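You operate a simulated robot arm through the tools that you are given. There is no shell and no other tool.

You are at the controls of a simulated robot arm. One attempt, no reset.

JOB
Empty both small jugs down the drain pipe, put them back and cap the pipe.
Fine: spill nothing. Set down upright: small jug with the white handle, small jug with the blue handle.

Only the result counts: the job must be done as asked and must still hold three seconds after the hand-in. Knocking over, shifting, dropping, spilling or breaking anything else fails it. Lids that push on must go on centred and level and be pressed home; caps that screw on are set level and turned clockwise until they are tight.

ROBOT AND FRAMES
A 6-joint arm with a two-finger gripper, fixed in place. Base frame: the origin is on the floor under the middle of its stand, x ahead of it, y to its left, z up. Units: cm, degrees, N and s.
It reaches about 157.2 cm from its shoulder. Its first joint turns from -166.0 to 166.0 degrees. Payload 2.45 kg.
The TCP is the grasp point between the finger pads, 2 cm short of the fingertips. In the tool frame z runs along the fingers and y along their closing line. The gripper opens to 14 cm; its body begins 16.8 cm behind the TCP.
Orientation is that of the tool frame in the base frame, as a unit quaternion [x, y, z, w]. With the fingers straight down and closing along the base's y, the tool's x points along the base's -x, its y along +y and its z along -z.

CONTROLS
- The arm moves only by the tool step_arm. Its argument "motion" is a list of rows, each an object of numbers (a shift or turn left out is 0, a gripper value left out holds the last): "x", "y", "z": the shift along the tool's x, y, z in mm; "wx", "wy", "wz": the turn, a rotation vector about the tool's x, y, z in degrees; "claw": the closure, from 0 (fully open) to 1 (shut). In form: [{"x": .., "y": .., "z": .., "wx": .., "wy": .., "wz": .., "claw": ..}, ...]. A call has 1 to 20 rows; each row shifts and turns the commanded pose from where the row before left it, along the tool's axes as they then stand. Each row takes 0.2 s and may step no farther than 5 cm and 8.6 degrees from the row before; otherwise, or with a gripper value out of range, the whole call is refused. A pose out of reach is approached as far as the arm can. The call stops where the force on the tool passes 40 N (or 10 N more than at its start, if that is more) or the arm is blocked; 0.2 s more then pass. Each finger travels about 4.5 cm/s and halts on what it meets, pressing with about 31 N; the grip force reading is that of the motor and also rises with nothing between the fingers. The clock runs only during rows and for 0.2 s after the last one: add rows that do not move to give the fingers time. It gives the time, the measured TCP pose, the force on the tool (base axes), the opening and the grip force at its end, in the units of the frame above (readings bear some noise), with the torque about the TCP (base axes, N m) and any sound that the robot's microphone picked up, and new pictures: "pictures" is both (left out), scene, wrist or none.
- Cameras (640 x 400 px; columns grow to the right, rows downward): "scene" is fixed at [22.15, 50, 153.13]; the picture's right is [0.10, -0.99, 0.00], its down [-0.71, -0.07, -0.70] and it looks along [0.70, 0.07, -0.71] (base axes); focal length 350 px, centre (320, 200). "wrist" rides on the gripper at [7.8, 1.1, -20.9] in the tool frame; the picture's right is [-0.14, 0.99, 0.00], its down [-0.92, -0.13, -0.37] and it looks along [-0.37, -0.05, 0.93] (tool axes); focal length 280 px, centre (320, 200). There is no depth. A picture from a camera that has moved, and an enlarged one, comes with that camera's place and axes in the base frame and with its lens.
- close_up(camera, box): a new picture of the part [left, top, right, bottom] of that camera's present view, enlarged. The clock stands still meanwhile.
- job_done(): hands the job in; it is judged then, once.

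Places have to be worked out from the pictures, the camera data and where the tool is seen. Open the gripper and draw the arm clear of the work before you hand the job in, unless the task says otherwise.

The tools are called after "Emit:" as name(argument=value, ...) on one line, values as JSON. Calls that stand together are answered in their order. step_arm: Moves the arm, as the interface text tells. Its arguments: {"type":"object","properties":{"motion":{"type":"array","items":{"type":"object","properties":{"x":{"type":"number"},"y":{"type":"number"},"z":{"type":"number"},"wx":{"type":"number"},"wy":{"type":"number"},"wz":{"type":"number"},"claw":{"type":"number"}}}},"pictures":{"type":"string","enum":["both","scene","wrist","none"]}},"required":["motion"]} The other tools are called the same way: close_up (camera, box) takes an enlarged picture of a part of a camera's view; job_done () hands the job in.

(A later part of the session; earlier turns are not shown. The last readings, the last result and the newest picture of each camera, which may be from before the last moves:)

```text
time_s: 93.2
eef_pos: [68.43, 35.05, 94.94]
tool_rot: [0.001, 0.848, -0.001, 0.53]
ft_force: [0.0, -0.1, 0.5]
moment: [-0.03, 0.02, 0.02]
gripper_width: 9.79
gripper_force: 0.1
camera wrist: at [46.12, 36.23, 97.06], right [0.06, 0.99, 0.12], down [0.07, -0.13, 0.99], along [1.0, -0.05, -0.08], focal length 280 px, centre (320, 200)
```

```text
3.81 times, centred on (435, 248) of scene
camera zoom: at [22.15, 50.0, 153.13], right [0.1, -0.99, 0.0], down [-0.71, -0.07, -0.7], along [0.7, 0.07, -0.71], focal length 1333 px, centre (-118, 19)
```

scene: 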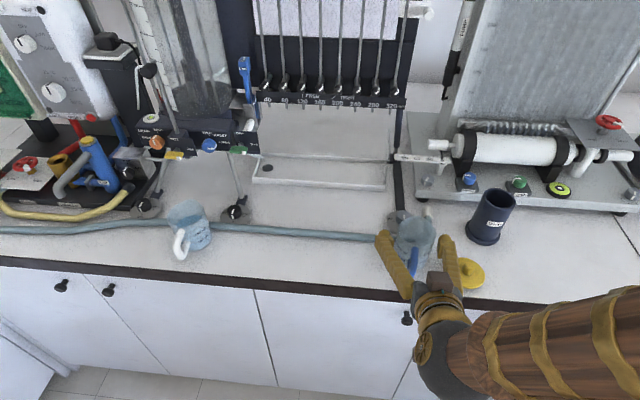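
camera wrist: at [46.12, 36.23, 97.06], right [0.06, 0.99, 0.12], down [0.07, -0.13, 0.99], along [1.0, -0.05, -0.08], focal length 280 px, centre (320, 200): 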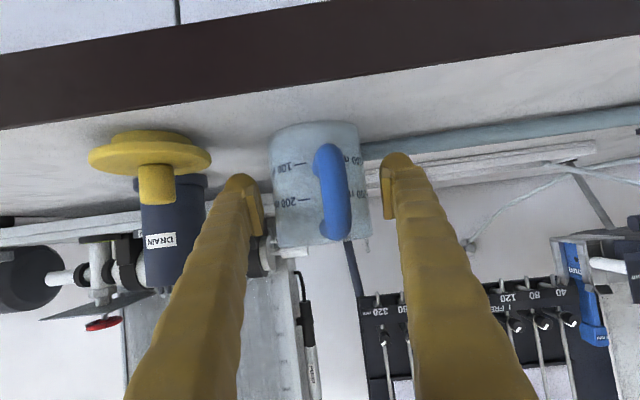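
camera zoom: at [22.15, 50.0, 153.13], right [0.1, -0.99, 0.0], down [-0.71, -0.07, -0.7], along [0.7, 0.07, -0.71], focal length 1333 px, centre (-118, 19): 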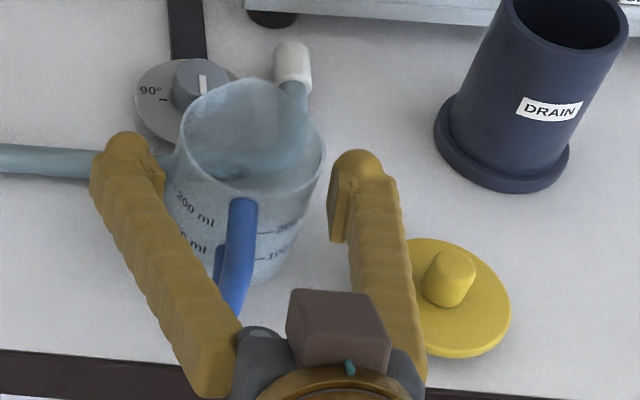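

The blue jug stands upright and empty on its original spot. I back out along the finger direction, rise, and traverse toward the white-handled jug.

Emit:
step_arm(motion=[{"z": -10}, {"z": -20}, {"z": -25}, {"z": -25}, {"z": -25}, {"z": -25, "claw": 0.2}, {"x": -18, "z": -8.8}, {"x": -27, "z": -13}, {"x": -18, "z": -8.8, "y": 20}, {"y": 40}, {"y": 45}, {"y": 45}, {"y": 45}, {"y": 45}, {"y": 45}, {"y": 45}, {"y": 45}, {"y": 40}, {"y": 30}, {"y": 20}], pictures="both")

```text
time_s: 95.2
eef_pos: [58.97, 35.64, 97.22]
tool_rot: [-0.018, 0.871, -0.066, 0.487]
ft_force: [-0.8, -0.1, 1.2]
moment: [-0.01, 0.01, 0.01]
gripper_width: 11.19
gripper_force: 0.1
stopped in row 10: the arm was blocked; the commanded pose is now the measured one
camera wrist: at [37.11, 38.05, 101.28], right [0.1, 0.99, -0.01], down [0.17, 0.0, 0.99], along [0.98, -0.11, -0.17], focal length 280 px, centre (320, 200)
```

scene: 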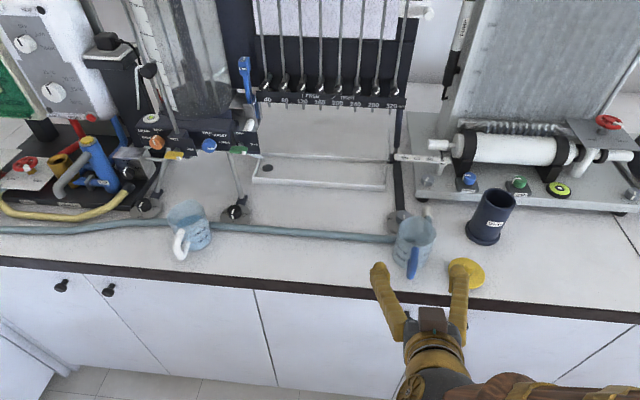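
wrist: 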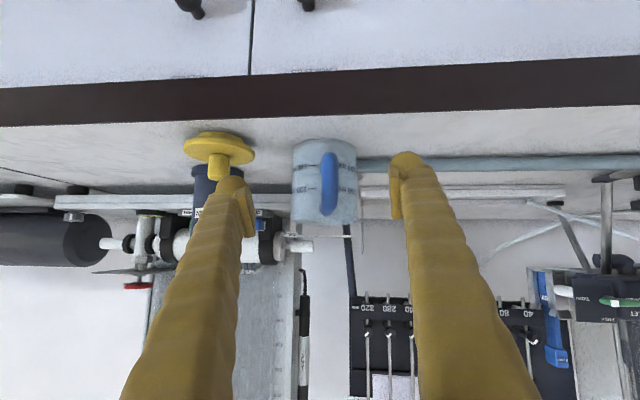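

The arm reported being blocked partway in the retreat, with the hand slightly rolled; the force is nil and the jug is untouched. I hold still a moment and look before continuing.

Emit:
step_arm(motion=[{}, {}], pictures="both")

Emit:
close_up(camera="scene", box=[360, 190, 640, 400])

```text
time_s: 95.8
eef_pos: [58.88, 35.73, 97.3]
tool_rot: [-0.018, 0.871, -0.066, 0.487]
ft_force: [0.5, 0.5, -1.4]
moment: [0.0, 0.0, -0.01]
gripper_width: 11.2
gripper_force: 0.1
camera wrist: at [37.04, 38.11, 101.3], right [0.1, 0.99, -0.01], down [0.17, 0.0, 0.99], along [0.98, -0.1, -0.17], focal length 280 px, centre (320, 200)
```

scene: 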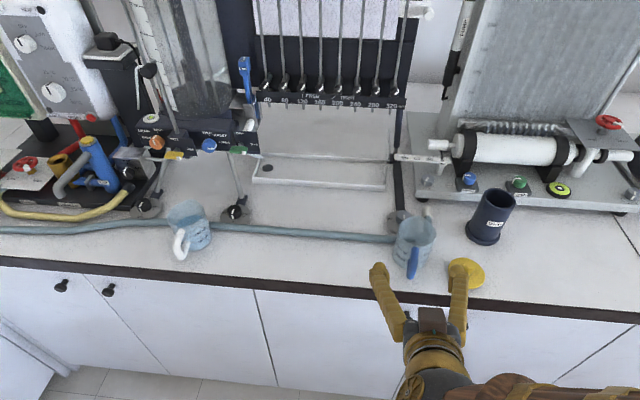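
wrist: 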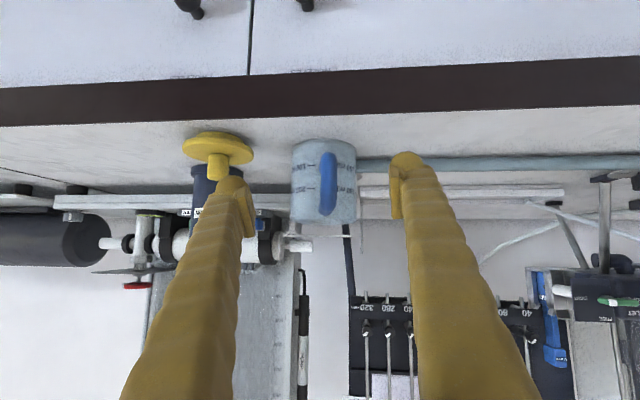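

```text
1.90 times, centred on (500, 295) of scene
camera zoom: at [22.15, 50.0, 153.13], right [0.1, -0.99, 0.0], down [-0.71, -0.07, -0.7], along [0.7, 0.07, -0.71], focal length 667 px, centre (-23, 19)
```

zoom: 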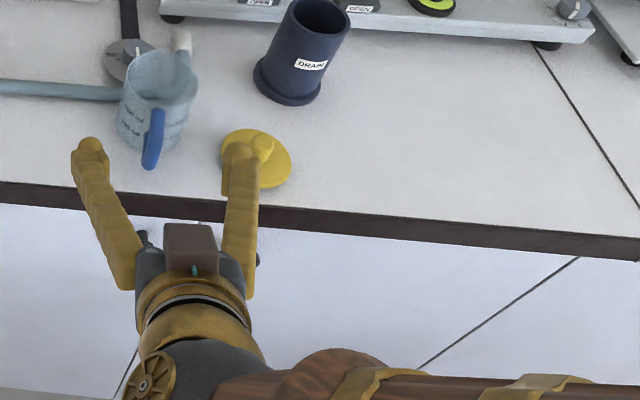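

The pose is stable and nothing is touched; it looks like the arm was at a folding limit when retreating so low. I rise first (4 cm) and, on the way, correct the small roll of the hand.

Emit:
step_arm(motion=[{"x": -8.46, "y": -1.33, "z": -5.18}, {"x": -8.46, "y": -1.33, "z": -5.18}, {"x": -8.6, "y": -1.1, "z": -5.0, "wx": -1.33, "wy": -1.39, "wz": 1.44}, {"x": -8.7, "y": -0.7, "z": -4.8, "wx": -1.33, "wy": -1.39, "wz": 1.44}, {"x": -8.8, "y": -0.4, "z": -4.6, "wx": -1.33, "wy": -1.39, "wz": 1.44}, {"x": -9, "z": -4.4, "wx": -1.33, "wy": -1.39, "wz": 1.44}, {"x": -9, "z": -4.4}, {}, {}], pictures="scene")

```text
time_s: 97.8
eef_pos: [58.57, 36.04, 104.97]
tool_rot: [-0.002, 0.846, 0.007, 0.533]
ft_force: [0.3, -0.1, 0.0]
moment: [-0.01, -0.03, 0.02]
gripper_width: 11.2
gripper_force: 0.0
```

scene: 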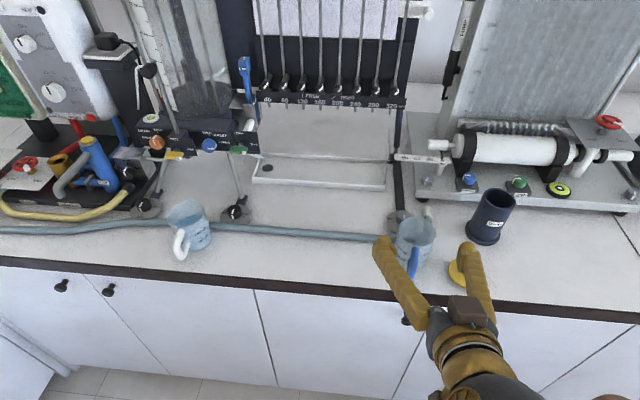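

The hand is recovered: correct posture at z = 105. Now I rise a bit more and traverse to the white jug's side.

Emit:
step_arm(motion=[{"x": -18, "z": -8.8, "wx": 0.8, "wy": 0.4, "wz": -0.2}, {"x": -18, "z": -8.8}, {"x": -18, "z": -8.8}, {"y": 20}, {"y": 30}, {"y": 30}, {"y": 30}, {"y": 30}, {"y": 30}, {"y": 30}, {"y": 30}, {"y": 30}, {"y": 30}, {"y": 30}, {"y": 30}, {"y": 30}, {"y": 30}, {"y": 30}, {"y": 20}, {}], pictures="both")

```text
time_s: 100.0
eef_pos: [57.57, 50.86, 122.93]
tool_rot: [0.046, 0.825, 0.058, 0.561]
ft_force: [0.1, -0.4, -0.2]
moment: [-0.02, -0.05, -0.08]
gripper_width: 11.2
gripper_force: 0.0
stopped in row 10: the arm was blocked; the commanded pose is now the measured one
camera wrist: at [35.35, 52.09, 123.51], right [0.06, 0.96, 0.27], down [0.0, -0.27, 0.96], along [1.0, -0.06, -0.01], focal length 280 px, centre (320, 200)
```

scene: 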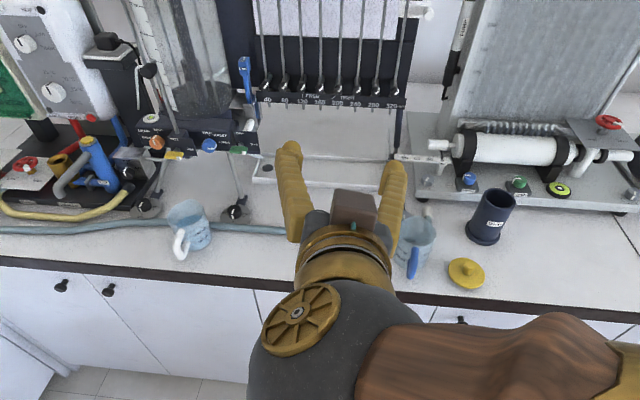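
wrist: 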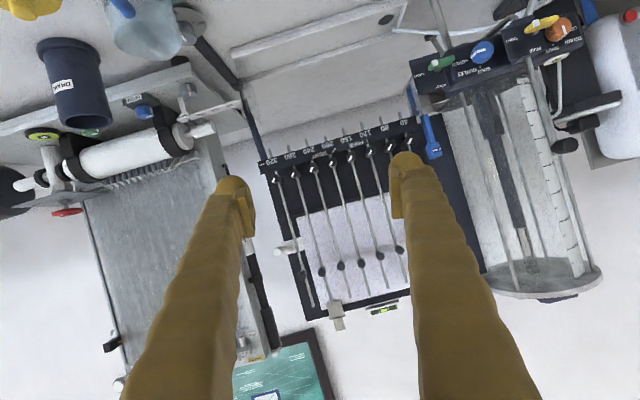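

Again the arm reports blocked in free air, so near-horizontal fingers while traversing hits some joint limit. I'll return to the safe fingers-down posture first, then traverse in that posture.

Emit:
step_arm(motion=[{"wx": 0.706, "wy": 6.83, "wz": -0.56}, {"wx": 0.706, "wy": 6.83, "wz": -0.56}, {"wx": 0.706, "wy": 6.83, "wz": -0.56}, {"wx": 0.706, "wy": 6.83, "wz": -0.56}, {"wx": 0.706, "wy": 6.83, "wz": -0.56}, {"wx": 0.706, "wy": 6.83, "wz": -0.56}, {"wx": 0.706, "wy": 6.83, "wz": -0.56}, {"wx": 0.706, "wy": 6.83, "wz": -0.56}, {"wx": 0.706, "wy": 6.83, "wz": -0.56}, {"wx": 0.706, "wy": 6.83, "wz": -0.56}, {}, {}], pictures="scene")

```text
time_s: 102.6
eef_pos: [57.7, 51.27, 122.02]
tool_rot: [-0.002, 1.0, -0.005, -0.003]
ft_force: [1.0, 0.3, 0.6]
moment: [0.02, -0.02, -0.01]
gripper_width: 11.2
gripper_force: 0.0
```

scene: 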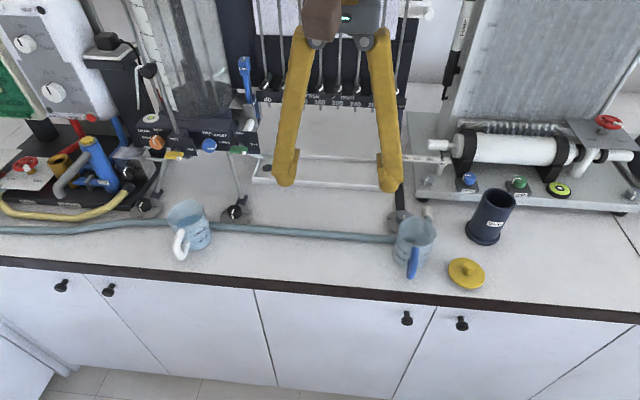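

Fingers-down is fine. Now traversing in +y in this posture to above the white jug's area.

Emit:
step_arm(motion=[{"y": 15}, {"y": 20}, {"y": 20}, {"y": 20}, {"y": 20}, {"y": 20}, {"y": 20}, {"y": 20}, {"y": 20}, {"y": 20}, {"y": 20}, {"y": 20}, {"y": 20}, {"y": 20}, {"y": 15}, {"y": 10}, {}], pictures="both")

```text
time_s: 106.2
eef_pos: [57.58, 81.44, 121.77]
tool_rot: [-0.003, 1.0, -0.005, -0.003]
ft_force: [0.2, 0.3, 0.4]
moment: [0.0, 0.0, 0.02]
gripper_width: 11.2
gripper_force: 0.0
camera wrist: at [49.82, 82.64, 142.67], right [0.13, 0.99, -0.01], down [0.92, -0.12, 0.36], along [0.36, -0.06, -0.93], focal length 280 px, centre (320, 200)
```

scene: 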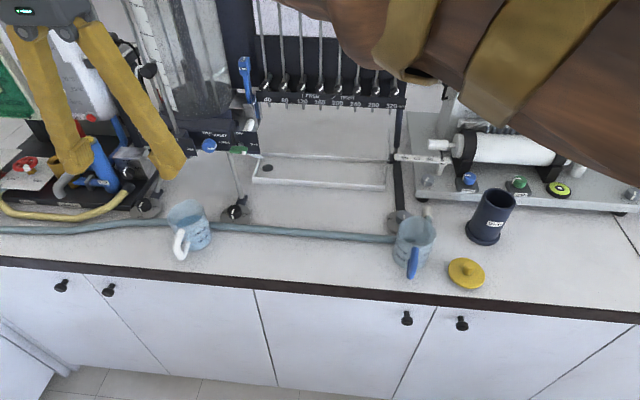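
wrist: 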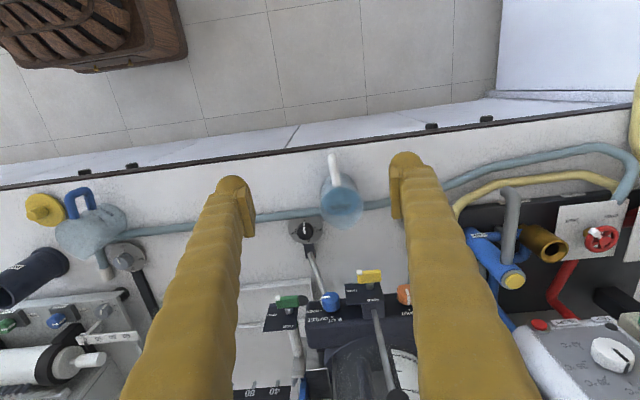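

Emit:
close_up(camera="wrist", box=[260, 130, 420, 260])

Emit:
close_up(camera="scene", box=[145, 185, 255, 275])

```text
3.08 times, centred on (340, 195) of wrist
camera zoom: at [49.82, 82.64, 142.67], right [0.13, 0.99, -0.01], down [0.92, -0.12, 0.36], along [0.36, -0.06, -0.93], focal length 863 px, centre (258, 215)
```

zoom: 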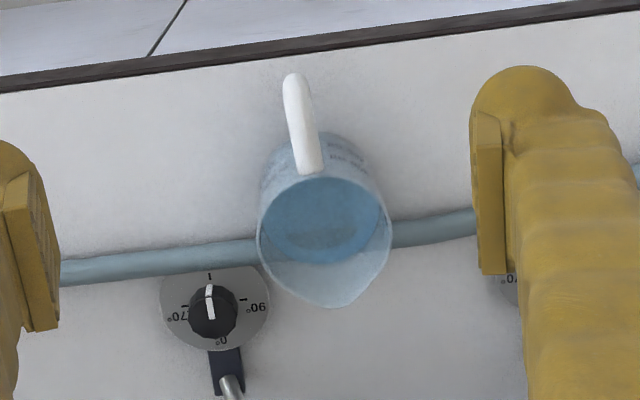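

```text
4.44 times, centred on (200, 230) of scene
camera zoom: at [22.15, 50.0, 153.13], right [0.1, -0.99, 0.0], down [-0.71, -0.07, -0.7], along [0.7, 0.07, -0.71], focal length 1556 px, centre (853, 67)
```

zoom: 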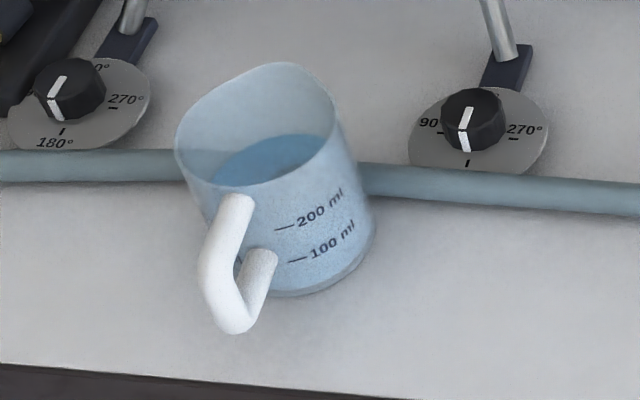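

The white jug's axis is near (68.7, 83.2), spout pointing about +3° from +x. I test pitching the fingers forward here, slowly.

Emit:
step_arm(motion=[{"wy": -4}, {"wy": -4}, {"wy": -4}, {"wy": -4}, {"wy": -4}, {"wy": -4}, {"wy": -4}, {"wy": -4}, {}], pictures="none")

```text
time_s: 108.2
eef_pos: [57.41, 81.33, 121.89]
tool_rot: [-0.005, 0.962, -0.004, 0.272]
ft_force: [0.0, -0.5, 0.0]
moment: [0.0, 0.01, 0.0]
gripper_width: 11.18
gripper_force: 0.0
```

Emit:
step_arm(motion=[{"wy": -4}, {"wy": -4}, {"wy": -4}, {"wy": -4}, {"wy": -4}, {"wy": -4}, {"wy": -4}, {"wy": -4}, {}], pictures="both")

```text
time_s: 110.2
eef_pos: [57.55, 81.29, 121.83]
tool_rot: [-0.006, 0.85, -0.003, 0.527]
ft_force: [1.0, -0.8, 0.3]
moment: [0.01, 0.02, 0.0]
gripper_width: 11.19
gripper_force: 0.1
camera wrist: at [35.29, 82.39, 124.0], right [0.06, 0.99, 0.11], down [0.08, -0.12, 0.99], along [1.0, -0.05, -0.09], focal length 280 px, centre (320, 200)
```

scene: 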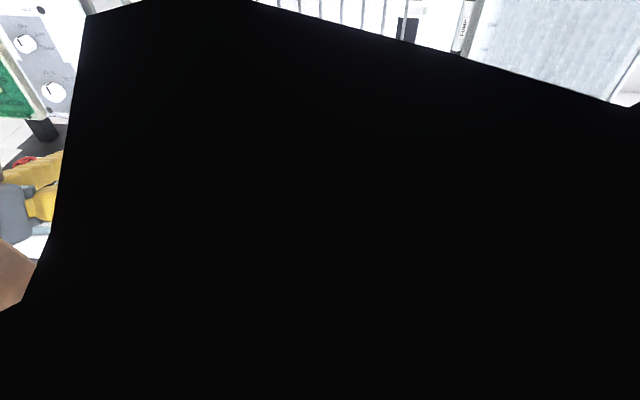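
wrist: 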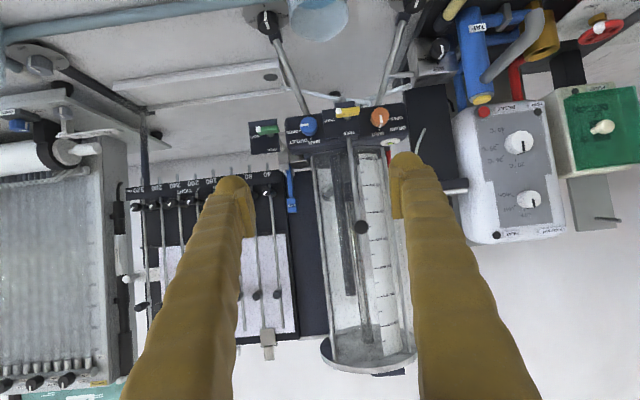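

The pitch works here too (the link just passes in front of the scene camera). Before grasping I test, empty-handed, the route I'd use with the full jug: yaw right to −64° here, then traverse.

Emit:
step_arm(motion=[{"wx": 3.595, "wz": 1.753}, {"wx": 3.595, "wz": 1.753}, {"wx": 3.595, "wz": 1.753}, {"wx": 3.595, "wz": 1.753}, {"wx": 3.595, "wz": 1.753}, {"wx": 3.595, "wz": 1.753}, {"wx": 3.595, "wz": 1.753}, {"wx": 3.595, "wz": 1.753}, {"wx": 3.595, "wz": 1.753}, {"wx": 3.595, "wz": 1.753}, {"wx": 3.595, "wz": 1.753}, {"wx": 3.595, "wz": 1.753}, {"wx": 3.595, "wz": 1.753}, {"wx": 3.595, "wz": 1.753}, {"wx": 3.595, "wz": 1.753}, {"wx": 3.595, "wz": 1.753}, {}], pictures="scene")

```text
time_s: 113.8
eef_pos: [57.54, 81.32, 121.73]
tool_rot: [0.365, 0.764, -0.234, 0.477]
ft_force: [0.3, 0.2, -0.1]
moment: [0.0, 0.01, 0.0]
gripper_width: 11.2
gripper_force: 0.0
out of reach, approached as far as the arm can: row 14, 15, 16
```

scene: 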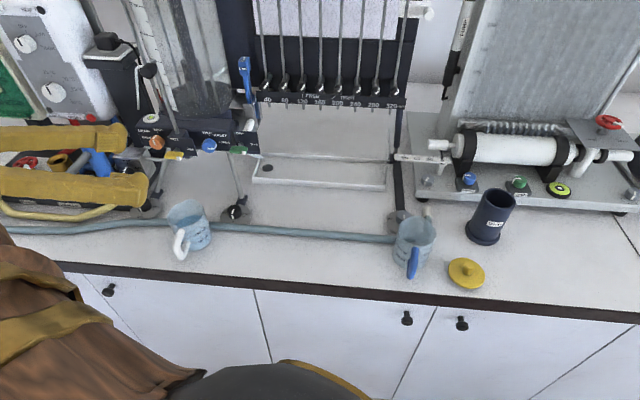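

Here yaw is limited to about −51° (wrist limit), but as the hand nears the pipe the limit eases. I now test the traverse toward the blue-jug side in this yawed posture.

Emit:
step_arm(motion=[{"x": -8.47, "y": -4.41, "z": 17.37}, {"x": -8.47, "y": -4.41, "z": 17.37}, {"x": -8.47, "y": -4.41, "z": 17.37}, {"x": -8.47, "y": -4.41, "z": 17.37}, {"x": -8.47, "y": -4.41, "z": 17.37}, {"x": -8.47, "y": -4.41, "z": 17.37}, {"x": -8.47, "y": -4.41, "z": 17.37}, {"x": -8.47, "y": -4.41, "z": 17.37}, {"x": -8.47, "y": -4.41, "z": 17.37}, {"x": -8.47, "y": -4.41, "z": 17.37}, {"x": -8.47, "y": -4.41, "z": 17.37}, {"x": -8.47, "y": -4.41, "z": 17.37}, {}], pictures="scene")

```text
time_s: 116.6
eef_pos: [67.81, 59.79, 121.78]
tool_rot: [0.365, 0.764, -0.234, 0.477]
ft_force: [0.3, -0.8, -0.2]
moment: [0.01, 0.02, 0.0]
gripper_width: 11.19
gripper_force: 0.0
```

scene: 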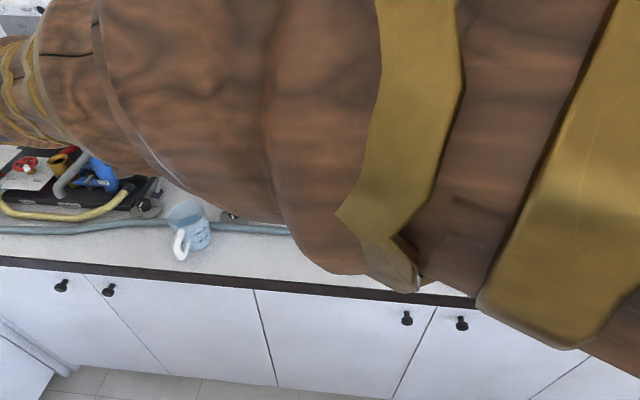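

Emit:
step_arm(motion=[{"x": -6.6, "y": -11.7, "z": 13.55}, {"x": -6.6, "y": -11.7, "z": 13.55}, {"x": -6.6, "y": -11.7, "z": 13.55}, {"x": -6.6, "y": -11.7, "z": 13.55}, {"x": -6.6, "y": -11.7, "z": 13.55}, {"x": -6.6, "y": -11.7, "z": 13.55}, {"x": -6.6, "y": -11.7, "z": 13.55}, {"x": -6.6, "y": -11.7, "z": 13.55}, {"x": -6.6, "y": -11.7, "z": 13.55}, {"x": -6.6, "y": -11.7, "z": 13.55}, {"x": -6.6, "y": -11.7, "z": 13.55}, {"x": -6.6, "y": -11.7, "z": 13.55}, {"x": -6.6, "y": -11.7, "z": 13.55}, {}], pictures="scene")

```text
time_s: 119.6
eef_pos: [68.12, 34.89, 122.15]
tool_rot: [0.365, 0.764, -0.234, 0.477]
ft_force: [0.1, -0.2, 0.0]
moment: [0.0, 0.01, -0.04]
gripper_width: 11.18
gripper_force: 0.1
```

scene: 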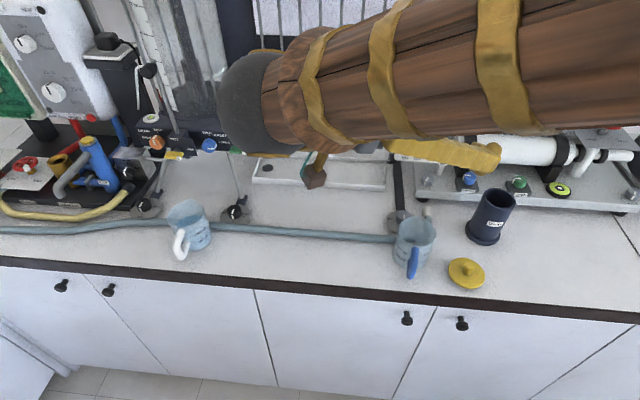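

The route works all the way (yaw −51° en route). I retrace it back to the white jug and yaw forward again to +3.5° to match its handle.

Emit:
step_arm(motion=[{"x": 8.6, "y": 15.2, "z": -17.6}, {"x": 8.6, "y": 15.2, "z": -17.6}, {"x": 8.6, "y": 15.2, "z": -17.6}, {"x": 8.6, "y": 15.2, "z": -17.6}, {"x": 8.6, "y": 15.2, "z": -17.6}, {"x": 8.6, "y": 15.2, "z": -17.6}, {"x": 8.6, "y": 15.2, "z": -17.6}, {"x": 8.6, "y": 15.2, "z": -17.6}, {"x": 8.6, "y": 15.2, "z": -17.6}, {"x": 8.6, "y": 15.2, "z": -17.6}, {"x": 8.47, "y": 4.41, "z": -17.37}, {"x": 8.47, "y": 4.41, "z": -17.37}, {"x": 8.47, "y": 4.41, "z": -17.37}, {"x": 8.47, "y": 4.41, "z": -17.37}, {"x": 8.47, "y": 4.41, "z": -17.37}, {"x": 8.47, "y": 4.41, "z": -17.37}, {"x": 8.47, "y": 4.41, "z": -17.37}, {"x": 8.47, "y": 4.41, "z": -17.37}, {"x": 8.47, "y": 4.41, "z": -17.37}, {}], pictures="none")

Emit:
step_arm(motion=[{"x": 8.47, "y": 4.41, "z": -17.37}, {"x": 8.47, "y": 4.41, "z": -17.37}, {"x": 8.47, "y": 4.41, "z": -17.37}, {"wx": -5.45, "wz": -2.66}, {"wx": -5.45, "wz": -2.66}, {"wx": -5.45, "wz": -2.66}, {"wx": -5.45, "wz": -2.66}, {"wx": -5.45, "wz": -2.66}, {"wx": -5.45, "wz": -2.66}, {"wx": -5.45, "wz": -2.66}, {"wx": -5.45, "wz": -2.66}, {"wx": -5.45, "wz": -2.66}, {}, {}], pictures="wrist")

```text
time_s: 123.8
eef_pos: [60.17, 76.11, 121.64]
tool_rot: [0.365, 0.764, -0.235, 0.476]
ft_force: [-0.1, 0.2, 0.0]
moment: [-0.01, 0.0, 0.03]
gripper_width: 11.23
gripper_force: 0.2
```

```text
time_s: 126.8
eef_pos: [57.46, 81.2, 121.72]
tool_rot: [-0.026, 0.85, 0.011, 0.526]
ft_force: [0.4, -1.4, -0.9]
moment: [0.01, 0.0, 0.01]
gripper_width: 11.22
gripper_force: 0.1
camera wrist: at [35.26, 81.23, 124.0], right [0.01, 0.99, 0.11], down [0.09, -0.11, 0.99], along [1.0, 0.0, -0.09], focal length 280 px, centre (320, 200)
```

wrist: 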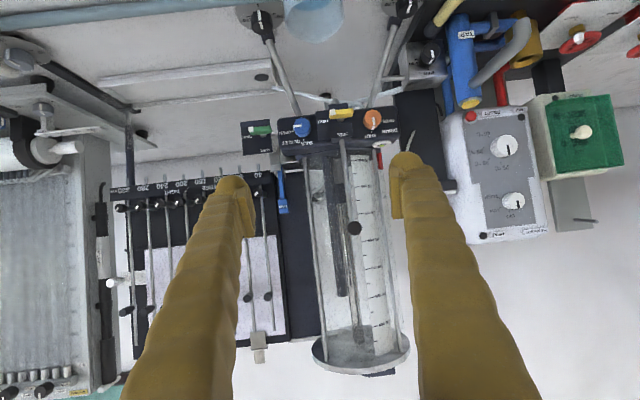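

Posture is good (yaw +3°). I descend to the pre-grasp point in front of the white handle, about (57.1, 82.5, 100.8).

Emit:
step_arm(motion=[{"x": 15.67, "y": 1.29, "z": 7.58}, {"x": 15.67, "y": 1.29, "z": 7.58}, {"x": 15.67, "y": 1.29, "z": 7.58}, {"x": 15.67, "y": 1.29, "z": 7.58}, {"x": 15.67, "y": 1.29, "z": 7.58}, {"x": 15.67, "y": 1.29, "z": 7.58}, {"x": 15.67, "y": 1.29, "z": 7.58}, {"x": 15.67, "y": 1.29, "z": 7.58}, {"x": 15.67, "y": 1.29, "z": 7.58}, {"x": 15.67, "y": 1.29, "z": 7.58}, {"x": 15.67, "y": 1.29, "z": 7.58}, {"x": 15.67, "y": 1.29, "z": 7.58}, {}, {}], pictures="both")

Emit:
close_up(camera="wrist", box=[190, 80, 430, 240])

```text
time_s: 129.8
eef_pos: [57.23, 82.63, 100.66]
tool_rot: [-0.026, 0.85, 0.01, 0.527]
ft_force: [-0.4, 0.4, 0.9]
moment: [-0.02, -0.02, 0.04]
gripper_width: 11.2
gripper_force: 0.0
camera wrist: at [35.02, 82.6, 102.99], right [0.01, 0.99, 0.11], down [0.09, -0.11, 0.99], along [1.0, 0.0, -0.09], focal length 280 px, centre (320, 200)
```

scene: 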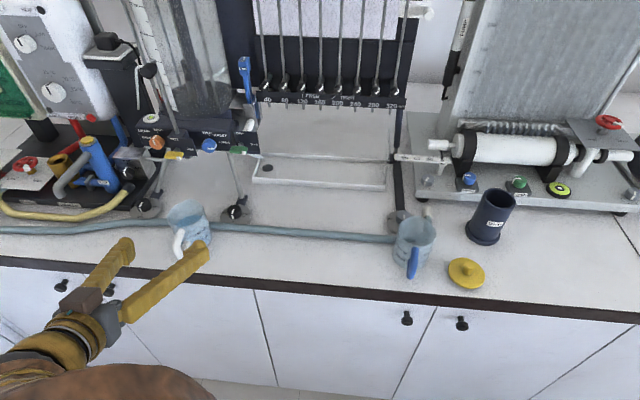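
wrist: 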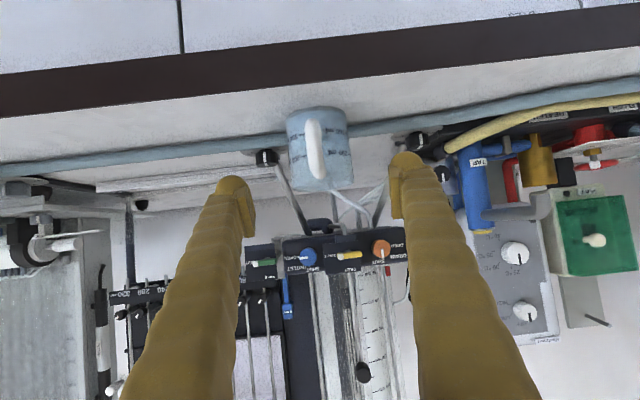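

```text
2.50 times, centred on (310, 160) of wrist
camera zoom: at [35.02, 82.6, 102.99], right [0.01, 0.99, 0.11], down [0.09, -0.11, 0.99], along [1.0, 0.0, -0.09], focal length 701 px, centre (345, 300)
```

zoom: 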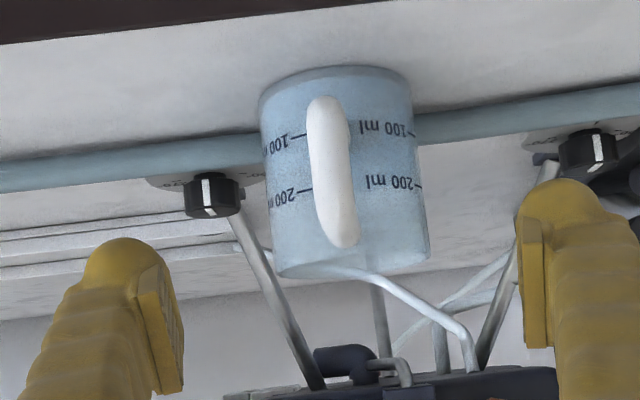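

The jug is centred between the fingers with the handle in the gap, knobs and hose clear. I slide in along the finger direction, stopping first at two-thirds.

Emit:
step_arm(motion=[{"claw": 0.27}, {"z": 13}, {"z": 13}, {"z": 13}, {"z": 13}, {"z": 13}, {"z": 13}, {"z": 13}, {}], pictures="both")

Emit:
close_up(camera="wrist", box=[190, 80, 430, 240])

Emit:
close_up(camera="scene", box=[110, 180, 260, 290])

```text
time_s: 131.8
eef_pos: [65.4, 82.99, 96.61]
tool_rot: [-0.026, 0.849, 0.011, 0.527]
ft_force: [0.6, 0.0, 1.1]
moment: [-0.02, -0.02, 0.01]
gripper_width: 10.21
gripper_force: 0.1
camera wrist: at [43.18, 82.97, 98.92], right [0.01, 0.99, 0.11], down [0.09, -0.11, 0.99], along [1.0, 0.0, -0.09], focal length 280 px, centre (320, 200)
```

scene: 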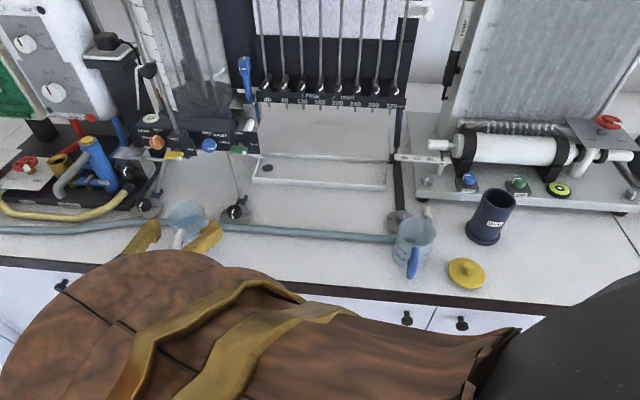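
wrist: 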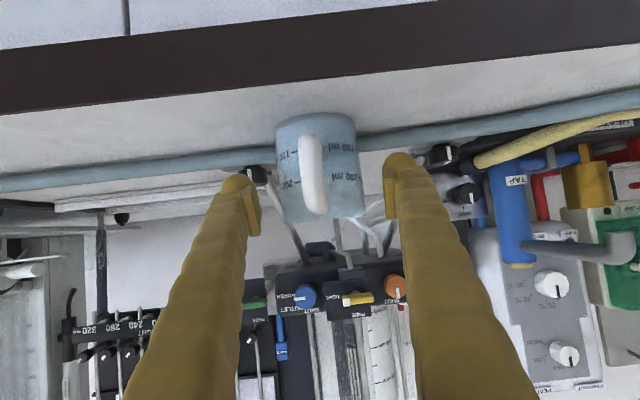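

```text
2.50 times, centred on (310, 160) of wrist
camera zoom: at [43.18, 82.97, 98.92], right [0.01, 0.99, 0.11], down [0.09, -0.11, 0.99], along [1.0, 0.0, -0.09], focal length 701 px, centre (345, 300)
```

zoom: 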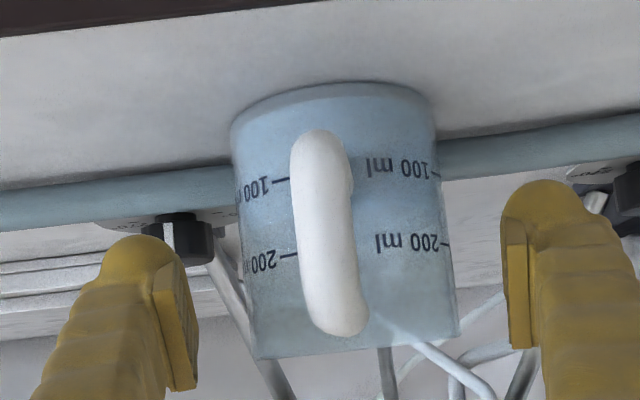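

```text
3.64 times, centred on (185, 235) of scene
camera zoom: at [22.15, 50.0, 153.13], right [0.1, -0.99, 0.0], down [-0.71, -0.07, -0.7], along [0.7, 0.07, -0.71], focal length 1273 px, centre (811, 73)
```

zoom: 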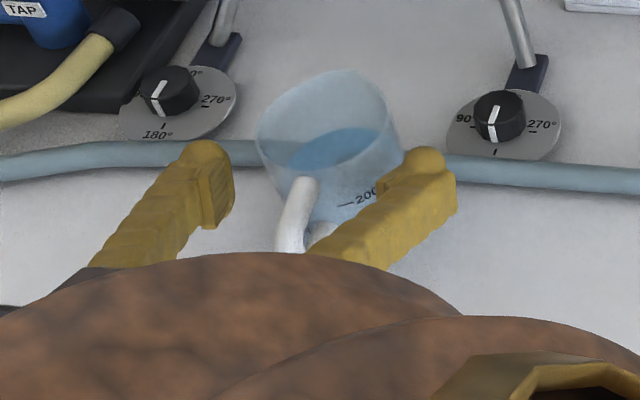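

Still centred. I advance the last 3.9 cm and close on the jug.

Emit:
step_arm(motion=[{"z": 13}, {"z": 13}, {"z": 12}, {}, {"claw": 0.35}, {"claw": 0.4}, {"claw": 0.45}, {"claw": 0.5}, {"claw": 0.6}, {"claw": 0.7}, {"claw": 0.7}, {"claw": 0.7}], pictures="both")

Emit:
close_up(camera="wrist", box=[230, 60, 410, 260])

```text
time_s: 134.4
eef_pos: [68.76, 83.32, 94.86]
tool_rot: [-0.025, 0.849, 0.01, 0.527]
ft_force: [0.3, -0.8, 1.4]
moment: [0.0, 0.04, 0.05]
gripper_width: 7.65
gripper_force: 30.9
camera wrist: at [46.6, 83.19, 97.28], right [0.01, 0.99, 0.11], down [0.09, -0.11, 0.99], along [1.0, 0.0, -0.09], focal length 280 px, centre (320, 200)
```

scene: 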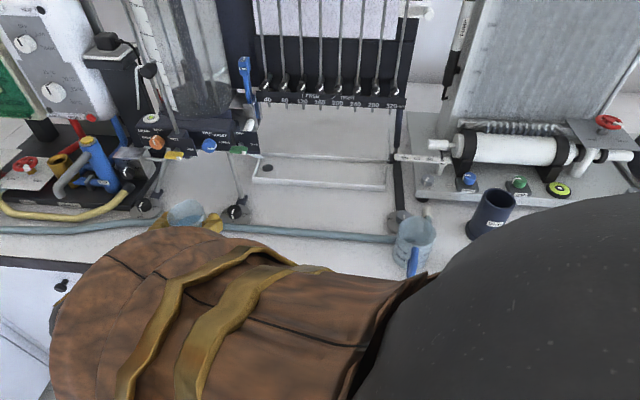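
wrist: 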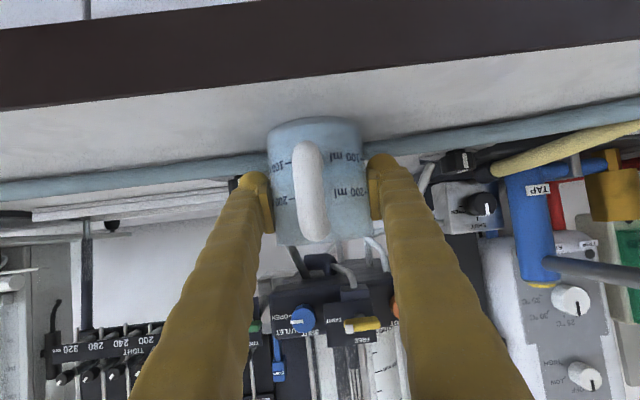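

```text
2.00 times, centred on (320, 160) of wrist
camera zoom: at [46.6, 83.19, 97.28], right [0.01, 0.99, 0.11], down [0.09, -0.11, 0.99], along [1.0, 0.0, -0.09], focal length 561 px, centre (320, 280)
```

zoom: 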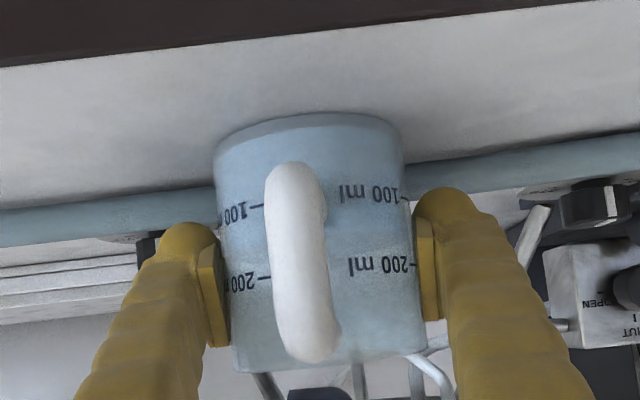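

Firm grip (7.65 cm, 31 N). I lift slowly and check.

Emit:
step_arm(motion=[{"x": -1.8, "z": -0.89}, {"x": -3.6, "z": -1.79}, {"x": -5.4, "z": -2.68}, {"x": -7.2, "z": -3.57}, {"x": -8.95, "y": -0.09, "z": -4.46}, {"x": -8.95, "y": -0.09, "z": -4.46}, {"x": -8.95, "y": -0.09, "z": -4.46}, {"x": -8.95, "y": -0.09, "z": -4.46}, {"x": -7.2, "z": -3.57}, {"x": -5.4, "z": -2.68}, {"x": -3.6, "z": -1.79}, {}], pictures="both")

```text
time_s: 137.0
eef_pos: [68.68, 83.21, 102.78]
tool_rot: [-0.025, 0.849, 0.01, 0.528]
ft_force: [0.7, 0.3, -2.7]
moment: [-0.01, -0.04, 0.01]
gripper_width: 7.65
gripper_force: 30.9
camera wrist: at [46.54, 83.2, 105.04], right [0.01, 0.99, 0.11], down [0.09, -0.11, 0.99], along [1.0, 0.0, -0.09], focal length 280 px, centre (320, 200)
```

scene: 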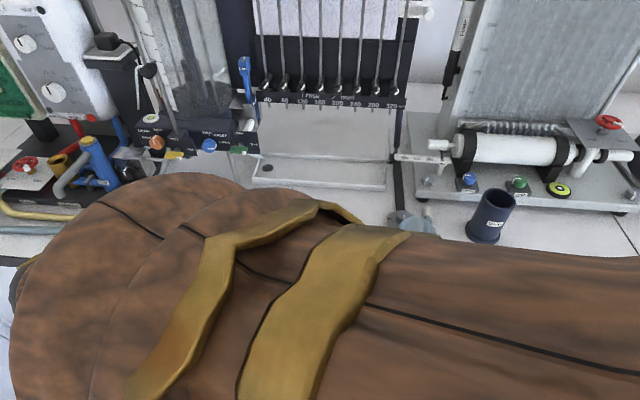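
wrist: 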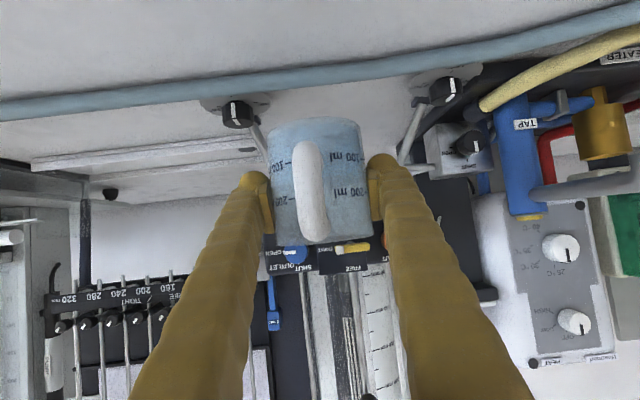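

Lift is clean and level. I continue up to z ≈ 122 for the traverse.

Emit:
step_arm(motion=[{"x": -2.7, "z": -1.34}, {"x": -5.4, "z": -2.68}, {"x": -8.0, "y": -0.08, "z": -4.0}, {"x": -9.8, "y": -0.1, "z": -4.9}, {"x": -9.8, "y": -0.1, "z": -4.9}, {"x": -9.8, "y": -0.1, "z": -4.9}, {"x": -9.8, "y": -0.1, "z": -4.9}, {"x": -9.8, "y": -0.1, "z": -4.9}, {"x": -9.8, "y": -0.1, "z": -4.9}, {"x": -9.8, "y": -0.1, "z": -4.9}, {"x": -9.8, "y": -0.1, "z": -4.9}, {"x": -9.8, "y": -0.1, "z": -4.9}, {"x": -9.8, "y": -0.1, "z": -4.9}, {"x": -9.8, "y": -0.1, "z": -4.9}, {"x": -9.8, "y": -0.1, "z": -4.9}, {"x": -9.8, "y": -0.1, "z": -4.9}, {"x": -8.0, "z": -4.0}, {"x": -5.4, "z": -2.68}, {"x": -2.7, "z": -1.34}, {}], pictures="none")

```text
time_s: 141.2
eef_pos: [68.76, 83.22, 120.76]
tool_rot: [-0.026, 0.849, 0.011, 0.527]
ft_force: [0.8, 0.8, -2.3]
moment: [0.0, -0.08, 0.03]
gripper_width: 7.63
gripper_force: 30.7
```

Now yawing slowly to −45° in place with the full jug (well inside the wrist's limit).

Emit:
step_arm(motion=[{"wx": 0.895, "wy": 0.009, "wz": 0.446}, {"wx": 1.79, "wy": 0.017, "wz": 0.893}, {"wx": 2.684, "wy": 0.026, "wz": 1.339}, {"wx": 3.579, "wy": 0.035, "wz": 1.786}, {"wx": 3.579, "wy": 0.035, "wz": 1.786}, {"wx": 3.579, "wy": 0.035, "wz": 1.786}, {"wx": 3.579, "wy": 0.035, "wz": 1.786}, {"wx": 3.579, "wy": 0.035, "wz": 1.786}, {"wx": 3.579, "wy": 0.035, "wz": 1.786}, {"wx": 3.579, "wy": 0.035, "wz": 1.786}, {"wx": 3.579, "wy": 0.035, "wz": 1.786}, {"wx": 3.579, "wy": 0.035, "wz": 1.786}, {"wx": 2.684, "wy": 0.026, "wz": 1.339}, {"wx": 1.79, "wy": 0.017, "wz": 0.893}, {"wx": 0.895, "wy": 0.009, "wz": 0.446}, {}], pictures="wrist")

```text
time_s: 144.6
eef_pos: [68.71, 83.15, 120.69]
tool_rot: [0.322, 0.787, -0.203, 0.485]
ft_force: [0.1, -0.4, -2.0]
moment: [-0.03, -0.04, 0.03]
gripper_width: 7.59
gripper_force: 31.5
camera wrist: at [53.78, 99.74, 122.97], right [0.74, 0.66, 0.12], down [-0.03, -0.14, 0.99], along [0.67, -0.74, -0.09], focal length 280 px, centre (320, 200)
```

wrist: 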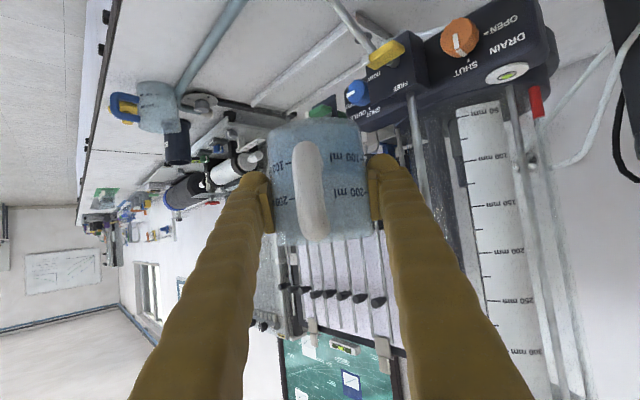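

Level and steady at yaw −45°. I traverse slowly in −y along the tested route (first 27 cm).

Emit:
step_arm(motion=[{"x": -0.92, "y": -2.15, "z": 1.88}, {"x": -2.46, "y": -5.72, "z": 5.02}, {"x": -3.99, "y": -9.3, "z": 8.15}, {"x": -4.92, "y": -11.45, "z": 10.03}, {"x": -4.92, "y": -11.45, "z": 10.03}, {"x": -4.92, "y": -11.45, "z": 10.03}, {"x": -4.92, "y": -11.45, "z": 10.03}, {"x": -4.92, "y": -11.45, "z": 10.03}, {"x": -4.92, "y": -11.45, "z": 10.03}, {"x": -4.92, "y": -11.45, "z": 10.03}, {"x": -4.92, "y": -11.45, "z": 10.03}, {"x": -4.92, "y": -11.45, "z": 10.03}, {"x": -4.92, "y": -11.45, "z": 10.03}, {"x": -4.92, "y": -11.45, "z": 10.03}, {"x": -4.92, "y": -11.45, "z": 10.03}, {"x": -4.92, "y": -11.45, "z": 10.03}, {"x": -4.92, "y": -11.45, "z": 10.03}, {"x": -3.99, "y": -9.3, "z": 8.15}, {"x": -2.46, "y": -5.72, "z": 5.02}, {"x": -0.92, "y": -2.15, "z": 1.88}], pictures="none")

```text
time_s: 148.8
eef_pos: [68.52, 56.15, 120.73]
tool_rot: [0.323, 0.787, -0.204, 0.485]
ft_force: [-0.6, -0.6, -2.3]
moment: [0.0, -0.05, 0.02]
gripper_width: 7.55
gripper_force: 31.4
```

Emit:
step_arm(motion=[{"x": -0.92, "y": -2.15, "z": 1.88}, {"x": -2.46, "y": -5.72, "z": 5.02}, {"x": -3.99, "y": -9.3, "z": 8.15}, {"x": -4.92, "y": -11.45, "z": 10.03}, {"x": -4.92, "y": -11.45, "z": 10.03}, {"x": -4.92, "y": -11.45, "z": 10.03}, {"x": -4.92, "y": -11.45, "z": 10.03}, {"x": -4.92, "y": -11.45, "z": 10.03}, {"x": -4.92, "y": -11.45, "z": 10.03}, {"x": -4.92, "y": -11.45, "z": 10.03}, {"x": -4.92, "y": -11.45, "z": 10.03}, {"x": -4.92, "y": -11.45, "z": 10.03}, {"x": -4.92, "y": -11.45, "z": 10.03}, {"x": -3.99, "y": -9.3, "z": 8.15}, {"x": -2.46, "y": -5.72, "z": 5.02}, {"x": -1.23, "y": -2.86, "z": 2.51}, {}], pictures="both")

```text
time_s: 152.4
eef_pos: [68.4, 35.25, 120.61]
tool_rot: [0.323, 0.787, -0.203, 0.485]
ft_force: [0.2, -0.2, -2.5]
moment: [-0.03, -0.02, 0.01]
gripper_width: 7.59
gripper_force: 31.3
camera wrist: at [53.32, 51.8, 123.0], right [0.74, 0.66, 0.12], down [-0.03, -0.14, 0.99], along [0.67, -0.74, -0.09], focal length 280 px, centre (320, 200)
```

scene: 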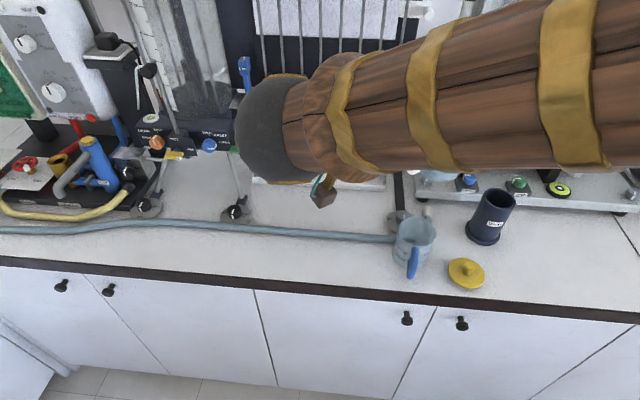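
wrist: 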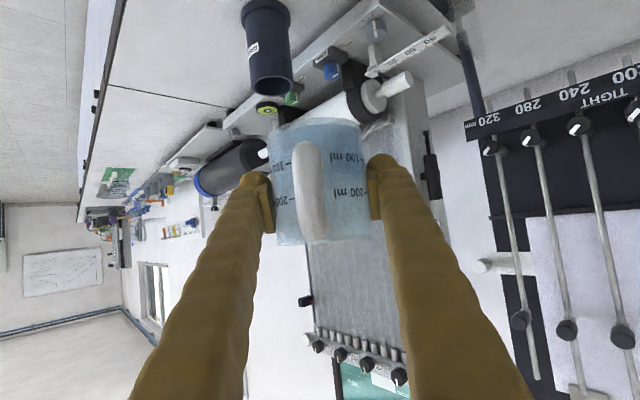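

On station beside the blue jug's place, jug level. I yaw the remaining 19° to −64° and lower 6 cm.

Emit:
step_arm(motion=[{"wx": 0.895, "wy": 0.009, "wz": 0.446}, {"wx": 1.79, "wy": 0.017, "wz": 0.893}, {"wx": 2.684, "wy": 0.026, "wz": 1.339}, {"wx": 3.31, "wy": 0.032, "wz": 1.652}, {"wx": 3.31, "wy": 0.032, "wz": 1.652}, {"wx": 2.684, "wy": 0.026, "wz": 1.339}, {"wx": 1.79, "wy": 0.017, "wz": 0.893}, {"wx": 0.895, "wy": 0.009, "wz": 0.446}, {"x": 2.7, "z": 1.34}, {"x": 5.4, "z": 2.68}, {"x": 8.95, "z": 4.46}, {"x": 8.95, "z": 4.46}, {"x": 8.95, "z": 4.46}, {"x": 8.95, "z": 4.46}, {"x": 5.4, "z": 2.68}, {"x": 2.7, "z": 1.34}, {"x": 1.7, "z": 0.85}, {}], pictures="both")

Emit:
close_up(camera="wrist", box=[230, 20, 410, 260])

```text
time_s: 156.2
eef_pos: [68.31, 35.28, 114.7]
tool_rot: [0.45, 0.722, -0.282, 0.445]
ft_force: [-0.1, 0.2, -2.7]
moment: [-0.03, -0.03, -0.01]
gripper_width: 7.58
gripper_force: 30.8
camera wrist: at [59.58, 55.89, 117.0], right [0.92, 0.37, 0.12], down [-0.07, -0.13, 0.99], along [0.39, -0.92, -0.09], focal length 280 px, centre (320, 200)
```

scene: 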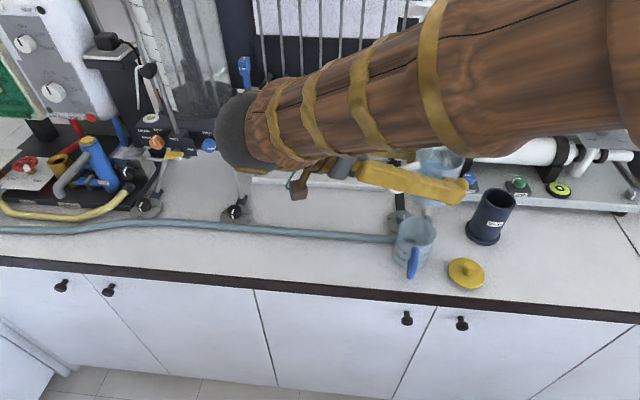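
wrist: 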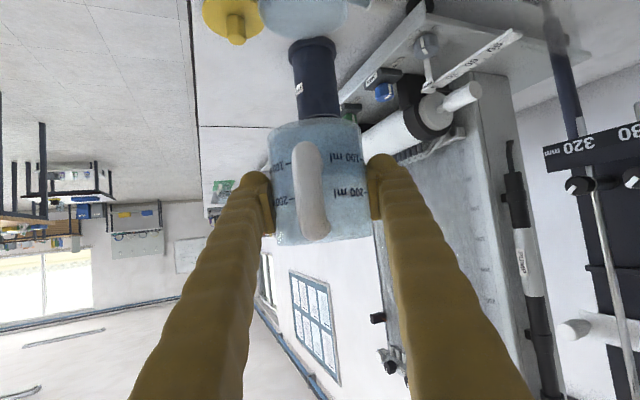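

```text
1.67 times, centred on (320, 140) of wrist
camera zoom: at [59.58, 55.89, 117.0], right [0.92, 0.37, 0.12], down [-0.07, -0.13, 0.99], along [0.39, -0.92, -0.09], focal length 467 px, centre (320, 300)
```

zoom: 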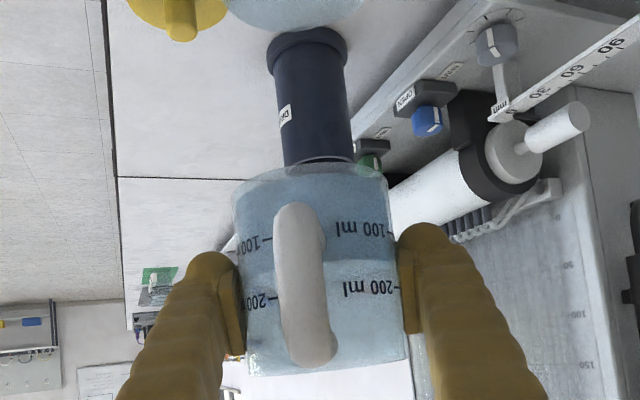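

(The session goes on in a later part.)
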